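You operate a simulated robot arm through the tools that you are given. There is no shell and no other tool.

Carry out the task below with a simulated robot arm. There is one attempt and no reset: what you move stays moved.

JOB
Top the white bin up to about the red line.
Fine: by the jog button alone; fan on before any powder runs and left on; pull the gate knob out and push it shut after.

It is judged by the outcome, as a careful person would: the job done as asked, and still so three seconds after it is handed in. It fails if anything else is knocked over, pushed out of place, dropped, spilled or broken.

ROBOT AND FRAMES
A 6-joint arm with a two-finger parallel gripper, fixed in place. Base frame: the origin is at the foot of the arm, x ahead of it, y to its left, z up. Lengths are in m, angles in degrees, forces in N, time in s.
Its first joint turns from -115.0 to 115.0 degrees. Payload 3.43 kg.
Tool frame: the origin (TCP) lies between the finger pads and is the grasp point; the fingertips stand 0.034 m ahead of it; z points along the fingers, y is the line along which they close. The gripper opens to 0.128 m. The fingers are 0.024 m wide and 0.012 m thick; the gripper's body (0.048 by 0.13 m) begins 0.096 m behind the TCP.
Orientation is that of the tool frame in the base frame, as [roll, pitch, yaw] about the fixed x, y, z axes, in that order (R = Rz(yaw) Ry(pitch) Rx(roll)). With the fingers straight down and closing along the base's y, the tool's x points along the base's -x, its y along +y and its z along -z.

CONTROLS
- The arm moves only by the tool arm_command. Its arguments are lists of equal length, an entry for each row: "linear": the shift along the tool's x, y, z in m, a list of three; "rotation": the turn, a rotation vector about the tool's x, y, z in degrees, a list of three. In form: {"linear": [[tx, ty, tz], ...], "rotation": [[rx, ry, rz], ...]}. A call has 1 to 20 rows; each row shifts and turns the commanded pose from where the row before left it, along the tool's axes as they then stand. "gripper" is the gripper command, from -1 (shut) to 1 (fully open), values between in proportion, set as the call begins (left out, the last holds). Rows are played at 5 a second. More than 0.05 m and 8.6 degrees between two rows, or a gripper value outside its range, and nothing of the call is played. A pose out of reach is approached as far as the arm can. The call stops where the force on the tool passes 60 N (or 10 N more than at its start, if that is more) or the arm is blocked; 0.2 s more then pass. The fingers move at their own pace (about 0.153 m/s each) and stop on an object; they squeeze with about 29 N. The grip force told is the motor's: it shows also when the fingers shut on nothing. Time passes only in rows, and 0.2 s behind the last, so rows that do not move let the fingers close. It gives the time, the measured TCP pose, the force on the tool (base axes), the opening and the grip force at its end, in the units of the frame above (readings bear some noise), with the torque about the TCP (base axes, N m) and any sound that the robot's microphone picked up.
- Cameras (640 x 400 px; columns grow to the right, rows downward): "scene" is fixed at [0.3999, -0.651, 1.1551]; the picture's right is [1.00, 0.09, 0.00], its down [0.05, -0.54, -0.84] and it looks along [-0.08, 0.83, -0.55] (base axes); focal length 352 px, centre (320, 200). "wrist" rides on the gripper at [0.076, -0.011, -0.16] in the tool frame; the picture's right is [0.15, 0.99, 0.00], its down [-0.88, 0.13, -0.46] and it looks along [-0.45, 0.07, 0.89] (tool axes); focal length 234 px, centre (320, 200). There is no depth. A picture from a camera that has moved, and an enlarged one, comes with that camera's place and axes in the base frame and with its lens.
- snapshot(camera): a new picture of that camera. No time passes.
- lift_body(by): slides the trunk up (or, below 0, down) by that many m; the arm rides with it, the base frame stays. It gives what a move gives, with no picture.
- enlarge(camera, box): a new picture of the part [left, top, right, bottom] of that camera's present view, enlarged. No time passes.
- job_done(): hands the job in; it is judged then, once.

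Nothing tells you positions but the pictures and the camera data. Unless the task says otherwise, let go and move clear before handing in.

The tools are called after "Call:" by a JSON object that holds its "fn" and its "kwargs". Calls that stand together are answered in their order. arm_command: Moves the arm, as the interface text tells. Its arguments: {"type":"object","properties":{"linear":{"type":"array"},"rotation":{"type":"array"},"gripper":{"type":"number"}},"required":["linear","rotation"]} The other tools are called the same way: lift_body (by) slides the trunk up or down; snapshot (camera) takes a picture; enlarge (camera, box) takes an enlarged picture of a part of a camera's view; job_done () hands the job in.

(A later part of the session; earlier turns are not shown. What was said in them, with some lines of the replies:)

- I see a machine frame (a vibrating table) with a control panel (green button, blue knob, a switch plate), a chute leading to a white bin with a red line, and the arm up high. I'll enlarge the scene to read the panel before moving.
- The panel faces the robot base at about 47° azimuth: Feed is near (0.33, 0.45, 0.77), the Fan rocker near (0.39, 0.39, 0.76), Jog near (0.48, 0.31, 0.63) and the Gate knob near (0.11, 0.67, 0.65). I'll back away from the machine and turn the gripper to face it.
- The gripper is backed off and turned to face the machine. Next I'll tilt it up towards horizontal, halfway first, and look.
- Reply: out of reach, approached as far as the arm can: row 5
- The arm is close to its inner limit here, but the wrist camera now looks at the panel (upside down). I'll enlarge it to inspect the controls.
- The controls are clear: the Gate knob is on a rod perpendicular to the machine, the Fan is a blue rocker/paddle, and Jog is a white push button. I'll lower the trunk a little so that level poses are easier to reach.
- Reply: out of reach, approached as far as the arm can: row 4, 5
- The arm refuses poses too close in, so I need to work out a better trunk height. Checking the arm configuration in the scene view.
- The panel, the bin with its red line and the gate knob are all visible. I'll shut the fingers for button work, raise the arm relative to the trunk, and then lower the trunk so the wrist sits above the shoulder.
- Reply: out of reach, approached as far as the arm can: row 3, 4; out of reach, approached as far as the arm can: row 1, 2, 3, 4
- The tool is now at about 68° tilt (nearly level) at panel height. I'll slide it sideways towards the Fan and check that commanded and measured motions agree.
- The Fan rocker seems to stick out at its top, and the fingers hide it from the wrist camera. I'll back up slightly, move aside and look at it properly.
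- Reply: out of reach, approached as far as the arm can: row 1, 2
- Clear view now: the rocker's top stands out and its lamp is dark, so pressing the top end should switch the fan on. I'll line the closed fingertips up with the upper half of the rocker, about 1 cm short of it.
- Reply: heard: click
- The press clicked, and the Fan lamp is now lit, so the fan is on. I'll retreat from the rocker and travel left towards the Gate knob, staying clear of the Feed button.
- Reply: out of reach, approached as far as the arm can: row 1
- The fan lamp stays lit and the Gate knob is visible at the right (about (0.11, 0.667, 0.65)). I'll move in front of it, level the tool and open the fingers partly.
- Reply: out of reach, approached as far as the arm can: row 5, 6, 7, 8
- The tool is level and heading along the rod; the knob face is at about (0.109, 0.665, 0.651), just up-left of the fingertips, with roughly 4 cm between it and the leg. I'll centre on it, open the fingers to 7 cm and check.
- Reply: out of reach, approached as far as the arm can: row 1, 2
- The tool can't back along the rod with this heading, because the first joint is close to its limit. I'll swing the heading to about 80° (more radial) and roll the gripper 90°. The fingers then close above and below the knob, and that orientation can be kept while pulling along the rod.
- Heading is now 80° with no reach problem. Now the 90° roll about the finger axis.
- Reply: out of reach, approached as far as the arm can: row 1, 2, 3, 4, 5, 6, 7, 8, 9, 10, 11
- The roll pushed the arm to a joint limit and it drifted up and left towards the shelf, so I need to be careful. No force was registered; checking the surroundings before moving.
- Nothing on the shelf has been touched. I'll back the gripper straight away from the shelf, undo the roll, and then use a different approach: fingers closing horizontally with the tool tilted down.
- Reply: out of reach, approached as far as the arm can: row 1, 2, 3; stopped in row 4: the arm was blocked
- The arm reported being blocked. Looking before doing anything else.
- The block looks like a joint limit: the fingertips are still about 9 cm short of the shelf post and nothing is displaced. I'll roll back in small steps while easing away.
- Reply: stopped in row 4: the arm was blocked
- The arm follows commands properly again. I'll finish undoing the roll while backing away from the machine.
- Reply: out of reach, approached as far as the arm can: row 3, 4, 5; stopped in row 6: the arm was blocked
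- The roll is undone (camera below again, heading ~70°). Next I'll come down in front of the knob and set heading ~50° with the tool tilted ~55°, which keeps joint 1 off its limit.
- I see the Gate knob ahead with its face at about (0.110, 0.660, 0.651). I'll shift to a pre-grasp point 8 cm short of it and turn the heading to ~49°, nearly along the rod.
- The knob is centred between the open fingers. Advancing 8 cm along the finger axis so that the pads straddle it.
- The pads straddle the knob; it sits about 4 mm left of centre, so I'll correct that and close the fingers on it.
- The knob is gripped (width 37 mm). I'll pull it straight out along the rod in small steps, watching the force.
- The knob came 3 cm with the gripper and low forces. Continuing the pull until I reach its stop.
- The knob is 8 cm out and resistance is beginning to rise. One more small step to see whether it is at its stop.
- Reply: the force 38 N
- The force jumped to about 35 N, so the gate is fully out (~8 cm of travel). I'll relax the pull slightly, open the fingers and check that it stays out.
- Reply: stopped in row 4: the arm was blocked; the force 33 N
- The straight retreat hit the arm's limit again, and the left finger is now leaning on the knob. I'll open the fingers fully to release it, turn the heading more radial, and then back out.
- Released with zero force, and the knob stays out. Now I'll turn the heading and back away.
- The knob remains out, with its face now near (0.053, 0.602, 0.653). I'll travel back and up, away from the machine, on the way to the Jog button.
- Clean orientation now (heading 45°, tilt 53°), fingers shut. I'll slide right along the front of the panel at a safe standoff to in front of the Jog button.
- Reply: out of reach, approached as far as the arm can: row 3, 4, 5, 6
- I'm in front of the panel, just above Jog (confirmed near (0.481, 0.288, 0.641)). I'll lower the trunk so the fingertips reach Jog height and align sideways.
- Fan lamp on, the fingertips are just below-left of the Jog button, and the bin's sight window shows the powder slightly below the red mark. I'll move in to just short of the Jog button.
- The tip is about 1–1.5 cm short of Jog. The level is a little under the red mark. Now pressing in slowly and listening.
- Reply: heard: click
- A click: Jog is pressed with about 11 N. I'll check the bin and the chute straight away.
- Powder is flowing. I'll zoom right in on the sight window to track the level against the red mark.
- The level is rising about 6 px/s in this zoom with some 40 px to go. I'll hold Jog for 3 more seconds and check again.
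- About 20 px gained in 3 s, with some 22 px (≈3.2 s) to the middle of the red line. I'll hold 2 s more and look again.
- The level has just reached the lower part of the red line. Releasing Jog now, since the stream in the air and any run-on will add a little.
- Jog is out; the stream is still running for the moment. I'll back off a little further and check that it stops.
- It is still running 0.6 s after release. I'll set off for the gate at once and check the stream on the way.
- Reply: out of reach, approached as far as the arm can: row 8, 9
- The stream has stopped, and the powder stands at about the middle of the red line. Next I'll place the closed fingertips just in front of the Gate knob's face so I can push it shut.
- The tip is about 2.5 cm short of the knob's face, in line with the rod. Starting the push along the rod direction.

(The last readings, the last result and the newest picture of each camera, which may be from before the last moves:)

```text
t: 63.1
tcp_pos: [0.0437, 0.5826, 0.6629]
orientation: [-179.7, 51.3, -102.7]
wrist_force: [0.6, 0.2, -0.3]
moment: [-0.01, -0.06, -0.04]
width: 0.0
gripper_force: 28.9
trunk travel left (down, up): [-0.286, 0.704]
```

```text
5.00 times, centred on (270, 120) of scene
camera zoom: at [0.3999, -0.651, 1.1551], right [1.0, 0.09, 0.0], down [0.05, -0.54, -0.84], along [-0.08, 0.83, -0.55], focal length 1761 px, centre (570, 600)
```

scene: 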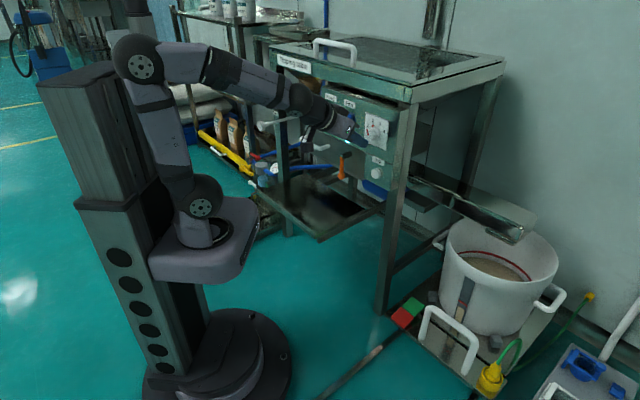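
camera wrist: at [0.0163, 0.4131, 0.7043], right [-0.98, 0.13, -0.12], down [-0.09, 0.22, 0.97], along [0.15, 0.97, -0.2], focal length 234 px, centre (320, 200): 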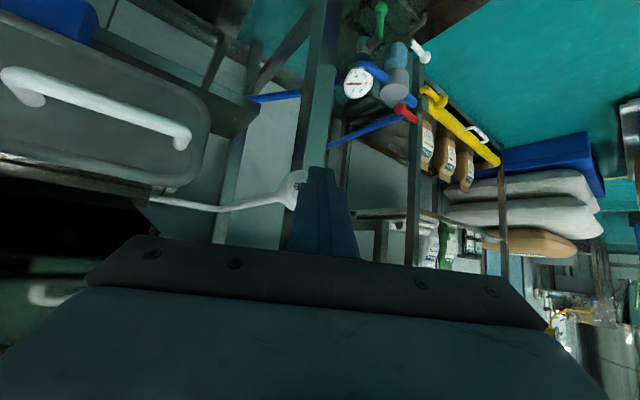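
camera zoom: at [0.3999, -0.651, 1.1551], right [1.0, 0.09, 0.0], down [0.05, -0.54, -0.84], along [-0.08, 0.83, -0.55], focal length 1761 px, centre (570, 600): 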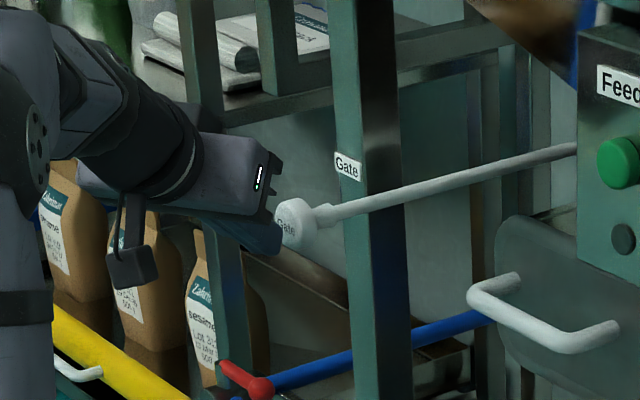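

The knob is moving in with almost no force. Continuing the push.

Call:
{"fn": "arm_command", "kwargs": {"linear": [[-0.0053, -0.0053, 0.0066], [-0.0053, -0.0053, 0.0066], [-0.0053, -0.0053, 0.0066], [0, 0, 0]], "rotation": [[0, 0, 0], [0, 0, 0], [0, 0, 0], [0, 0, 0]]}}

Call:
{"fn": "enlarge", "kwargs": {"camera": "scene", "box": [220, 80, 320, 160]}}

Call:
{"fn": "enlarge", "kwargs": {"camera": "wrist", "box": [240, 130, 400, 230]}}

```text
t: 64.2
tcp_pos: [0.0651, 0.6047, 0.6627]
orientation: [-179.8, 51.3, -102.7]
wrist_force: [0.5, -0.4, -0.3]
moment: [0.02, -0.02, -0.01]
width: 0.0
gripper_force: 28.7
trunk travel left (down, up): [-0.286, 0.704]
```

```text
5.00 times, centred on (270, 120) of scene
camera zoom: at [0.3999, -0.651, 1.1551], right [1.0, 0.09, 0.0], down [0.05, -0.54, -0.84], along [-0.08, 0.83, -0.55], focal length 1761 px, centre (570, 600)
```

zoom: 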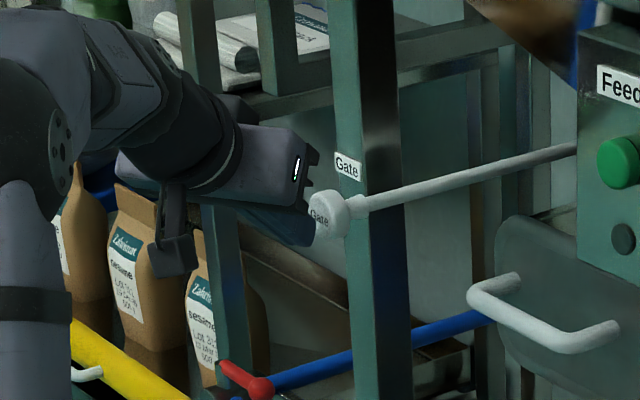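

```text
4.00 times, centred on (320, 180) of wrist
camera zoom: at [0.0373, 0.4345, 0.7038], right [-0.98, 0.13, -0.12], down [-0.09, 0.22, 0.97], along [0.15, 0.97, -0.2], focal length 937 px, centre (320, 280)
```

zoom: 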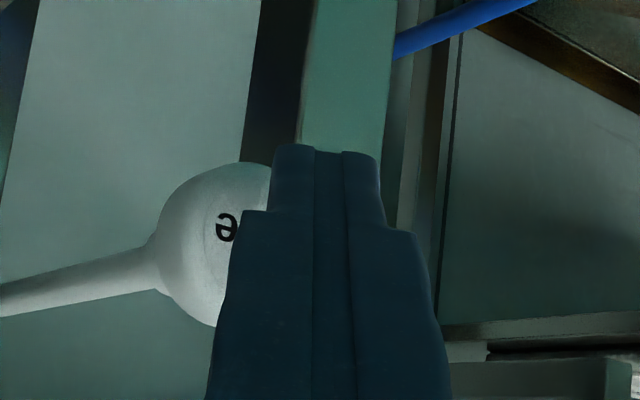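

Call:
{"fn": "arm_command", "kwargs": {"linear": [[-0.0053, -0.0053, 0.0066], [-0.0053, -0.0053, 0.0066], [-0.0053, -0.0053, 0.0066], [0, 0, 0]], "rotation": [[0, 0, 0], [0, 0, 0], [0, 0, 0], [0, 0, 0]]}}

Call:
{"fn": "enlarge", "kwargs": {"camera": "scene", "box": [220, 80, 320, 160]}}

Call:
{"fn": "enlarge", "kwargs": {"camera": "wrist", "box": [240, 130, 400, 230]}}

```text
t: 65.2
tcp_pos: [0.085, 0.6256, 0.6628]
orientation: [-179.8, 51.4, -102.7]
wrist_force: [-1.0, 0.7, 0.0]
moment: [0.03, -0.01, 0.0]
width: 0.0
gripper_force: 29.5
trunk travel left (down, up): [-0.286, 0.704]
```

```text
5.00 times, centred on (270, 120) of scene
camera zoom: at [0.3999, -0.651, 1.1551], right [1.0, 0.09, 0.0], down [0.05, -0.54, -0.84], along [-0.08, 0.83, -0.55], focal length 1761 px, centre (570, 600)
```

zoom: 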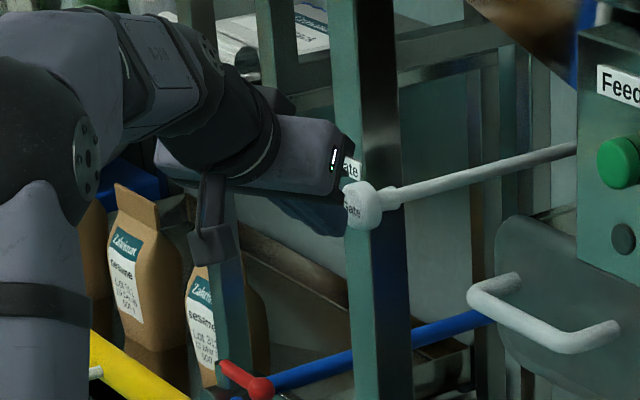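

```text
4.00 times, centred on (320, 180) of wrist
camera zoom: at [0.0584, 0.4559, 0.7039], right [-0.98, 0.13, -0.12], down [-0.09, 0.22, 0.97], along [0.15, 0.97, -0.2], focal length 937 px, centre (320, 280)
```

zoom: 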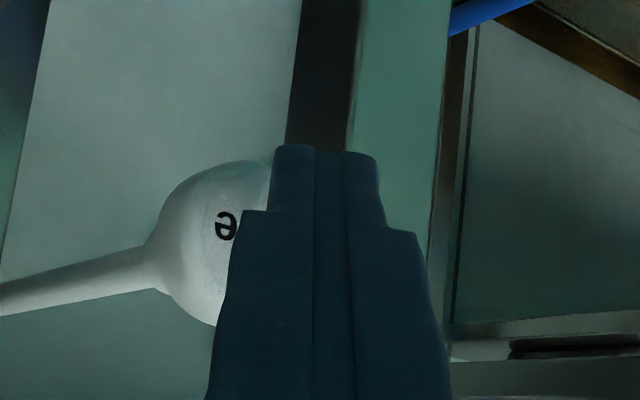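

The knob is close to its original position. I'll push on gently until it bottoms out.

Call:
{"fn": "arm_command", "kwargs": {"linear": [[-0.0026, -0.0026, 0.0033], [-0.0026, -0.0026, 0.0033]], "rotation": [[0, 0, 0], [0, 0, 0]]}}

Call:
{"fn": "enlarge", "kwargs": {"camera": "scene", "box": [220, 80, 320, 160]}}

```text
t: 65.8
tcp_pos: [0.0885, 0.6286, 0.6647]
orientation: [-179.9, 51.0, -102.7]
wrist_force: [-25.1, -41.6, 2.2]
moment: [-0.48, 0.23, 0.02]
width: 0.0
gripper_force: 28.8
trunk travel left (down, up): [-0.286, 0.704]
```

```text
5.00 times, centred on (270, 120) of scene
camera zoom: at [0.3999, -0.651, 1.1551], right [1.0, 0.09, 0.0], down [0.05, -0.54, -0.84], along [-0.08, 0.83, -0.55], focal length 1761 px, centre (570, 600)
```

zoom: 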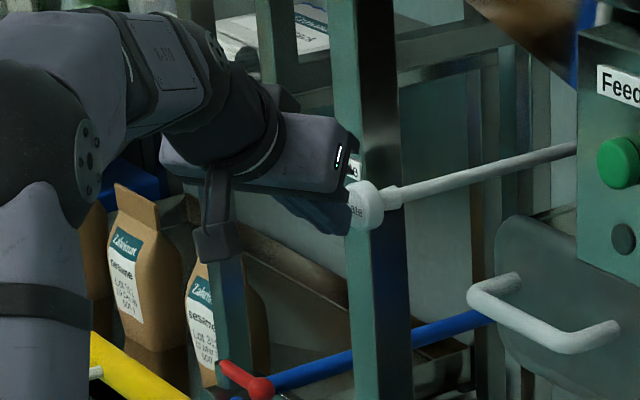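

Force rose to about 47 N with the knob back at its original position, so the gate is fully shut. Backing off and checking.

Call:
{"fn": "arm_command", "kwargs": {"linear": [[0.0053, 0.0053, -0.0066], [0.0106, 0.0106, -0.0132], [0.0106, 0.0106, -0.0132], [0.0106, 0.0106, -0.0132], [0, 0, 0]], "rotation": [[0, 0, 0], [0, 0, 0], [0, 0, 0], [0, 0, 0], [0, 0, 0]]}}

Call:
{"fn": "snapshot", "kwargs": {"camera": "wrist"}}

Call:
{"fn": "snapshot", "kwargs": {"camera": "scene"}}

Call:
{"fn": "enlarge", "kwargs": {"camera": "scene", "box": [220, 80, 320, 160]}}

```text
t: 67.0
tcp_pos: [0.0433, 0.5818, 0.6636]
orientation: [-179.8, 51.4, -102.8]
wrist_force: [-0.6, 0.7, 0.7]
moment: [0.0, 0.01, 0.0]
width: 0.0
gripper_force: 28.3
trunk travel left (down, up): [-0.286, 0.704]
```

```text
taken
camera wrist: at [0.0156, 0.4125, 0.7037], right [-0.98, 0.13, -0.12], down [-0.09, 0.22, 0.97], along [0.15, 0.97, -0.2], focal length 234 px, centre (320, 200)
```

wrist: 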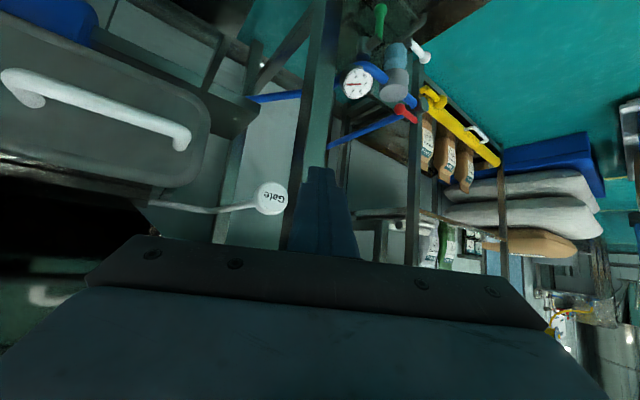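

```text
taken
```

scene: 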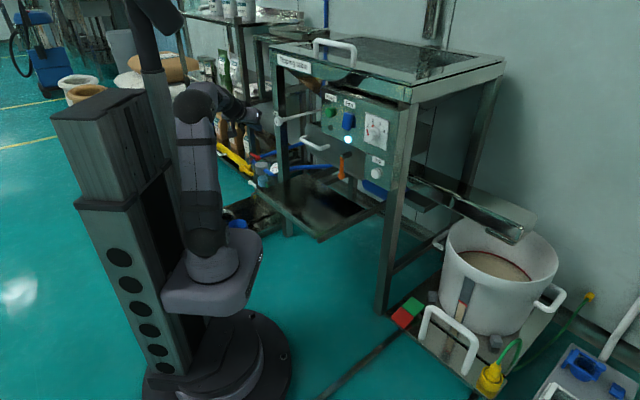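

```text
5.00 times, centred on (270, 120) of scene
camera zoom: at [0.3999, -0.651, 1.1551], right [1.0, 0.09, 0.0], down [0.05, -0.54, -0.84], along [-0.08, 0.83, -0.55], focal length 1761 px, centre (570, 600)
```

zoom: 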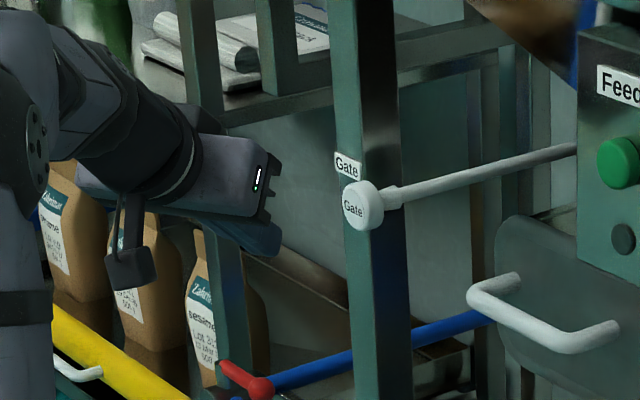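

The knob is back exactly where it began, and the Fan lamp is still lit. I'll check the final level and the panel, then move clear.

Call:
{"fn": "enlarge", "kwargs": {"camera": "scene", "box": [450, 230, 540, 300]}}

Call:
{"fn": "enlarge", "kwargs": {"camera": "scene", "box": [445, 280, 485, 320]}}

Call:
{"fn": "enlarge", "kwargs": {"camera": "scene", "box": [310, 80, 420, 200]}}

Call:
{"fn": "enlarge", "kwargs": {"camera": "scene", "box": [380, 180, 600, 400]}}

```text
5.71 times, centred on (495, 265) of scene
camera zoom: at [0.3999, -0.651, 1.1551], right [1.0, 0.09, 0.0], down [0.05, -0.54, -0.84], along [-0.08, 0.83, -0.55], focal length 2012 px, centre (-680, -171)
```

zoom: 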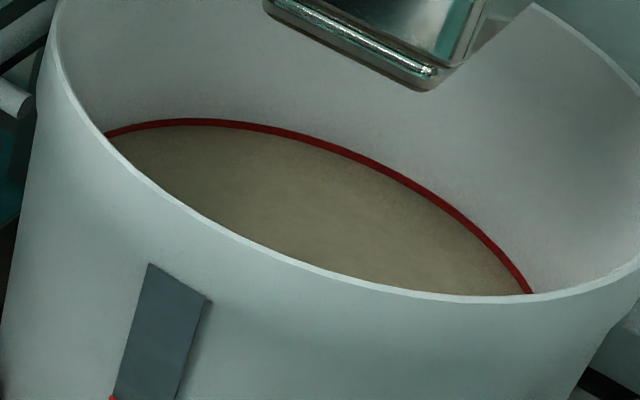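

```text
10.00 times, centred on (465, 300) of scene
camera zoom: at [0.3999, -0.651, 1.1551], right [1.0, 0.09, 0.0], down [0.05, -0.54, -0.84], along [-0.08, 0.83, -0.55], focal length 3521 px, centre (-1130, -800)
```

zoom: 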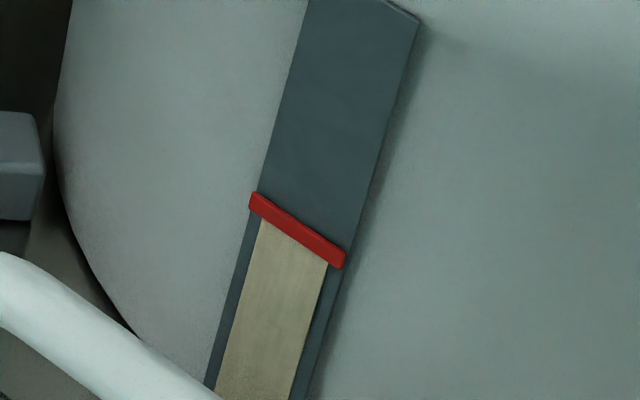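

```text
3.33 times, centred on (365, 140) of scene
camera zoom: at [0.3999, -0.651, 1.1551], right [1.0, 0.09, 0.0], down [0.05, -0.54, -0.84], along [-0.08, 0.83, -0.55], focal length 1174 px, centre (170, 400)
```

zoom: 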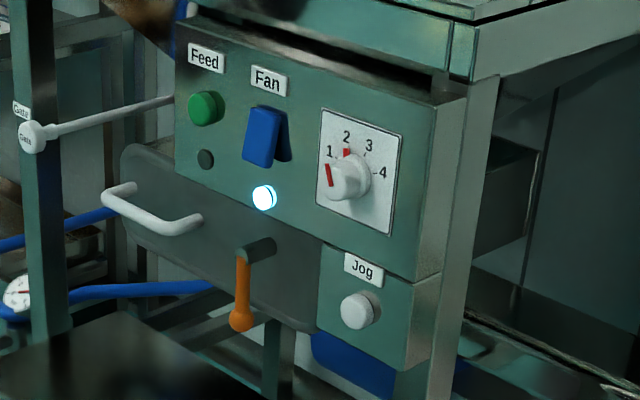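

```text
1.82 times, centred on (490, 290) of scene
camera zoom: at [0.3999, -0.651, 1.1551], right [1.0, 0.09, 0.0], down [0.05, -0.54, -0.84], along [-0.08, 0.83, -0.55], focal length 640 px, centre (11, 36)
```

zoom: 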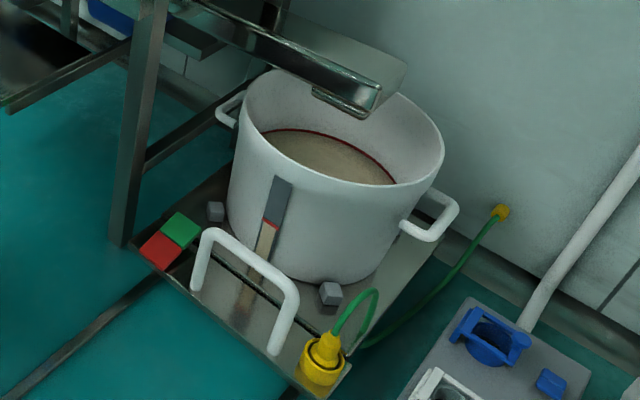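

Level is at the red line, the gate is shut, the Fan lamp is lit, Feed is dark and nothing is spilled. I'll draw the arm well clear and do a last check.

Call:
{"fn": "arm_command", "kwargs": {"linear": [[0.0106, -0.0204, -0.0293], [0.0106, -0.0204, -0.0293], [0.0053, -0.0102, -0.0146], [0, 0, 0], [0, 0, 0], [0, 0, 0], [0, 0, 0], [0, 0, 0]], "rotation": [[0, 0, 0], [0, 0, 0], [0, 0, 0], [0, 0, 0], [0, 0, 0], [0, 0, 0], [0, 0, 0], [0, 0, 0]]}}

Call:
{"fn": "snapshot", "kwargs": {"camera": "scene"}}

Call:
{"fn": "enlarge", "kwargs": {"camera": "scene", "box": [450, 230, 540, 300]}}

Call:
{"fn": "enlarge", "kwargs": {"camera": "scene", "box": [150, 0, 330, 120]}}

```text
t: 68.8
tcp_pos: [0.0759, 0.4997, 0.6878]
orientation: [-179.7, 51.2, -102.6]
wrist_force: [0.3, 0.3, -0.3]
moment: [0.02, 0.0, 0.01]
width: 0.0003
gripper_force: 29.1
trunk travel left (down, up): [-0.286, 0.704]
```

```text
taken
```

scene: 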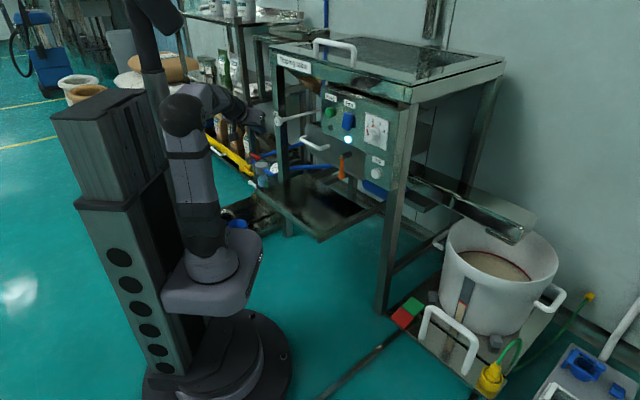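

```text
5.71 times, centred on (495, 265) of scene
camera zoom: at [0.3999, -0.651, 1.1551], right [1.0, 0.09, 0.0], down [0.05, -0.54, -0.84], along [-0.08, 0.83, -0.55], focal length 2012 px, centre (-680, -171)
```

zoom: 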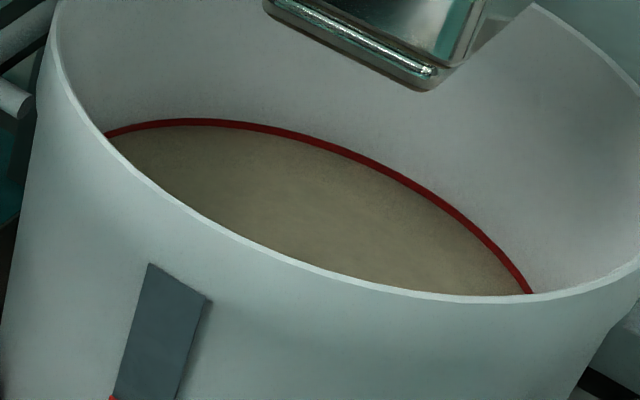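

```text
3.33 times, centred on (240, 60) of scene
camera zoom: at [0.3999, -0.651, 1.1551], right [1.0, 0.09, 0.0], down [0.05, -0.54, -0.84], along [-0.08, 0.83, -0.55], focal length 1174 px, centre (587, 667)
```

zoom: 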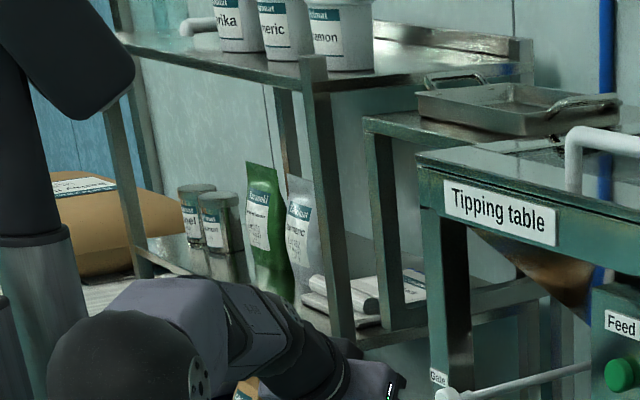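

Everything is in its final state: the powder is level with the red line and steady, the stream has stopped and the gate is pushed shut. The fan is on, nothing on the shelf or floor has been disturbed, and the arm is clear. Handing in.

Call:
{"fn": "job_done", "kwargs": {}}

```text
The job is handed in.
```

The white bin is topped up: the powder sits at about the middle of the red line, and the stream has stopped. I've handed the job in.

- **Fan:** I switched it on before any powder ran. Its lamp was still lit when I handed in.
- **Filling:** I used only the Jog button and never touched Feed or the dial. Powder ran on for 1 to 3 seconds after I let go of Jog. I had released it early, so the level still ended at the line.
- **Gate:** I pulled the knob fully out, about 8 cm, before jogging. Afterwards I pushed it back in until it hit its stop.

**Two slips:** While I was setting up for the gate, the arm hit a joint limit and swung to within about 9 cm of the shelf post. It touched nothing, and the items on the shelf still stand where they were. Later, after pulling the gate out, one finger pressed sideways on the open knob with about 30 N until I opened the gripper. The knob still slid freely and shut fully afterwards.

I saw no spills, and nothing was knocked over. The gripper is empty and clear of the machine.
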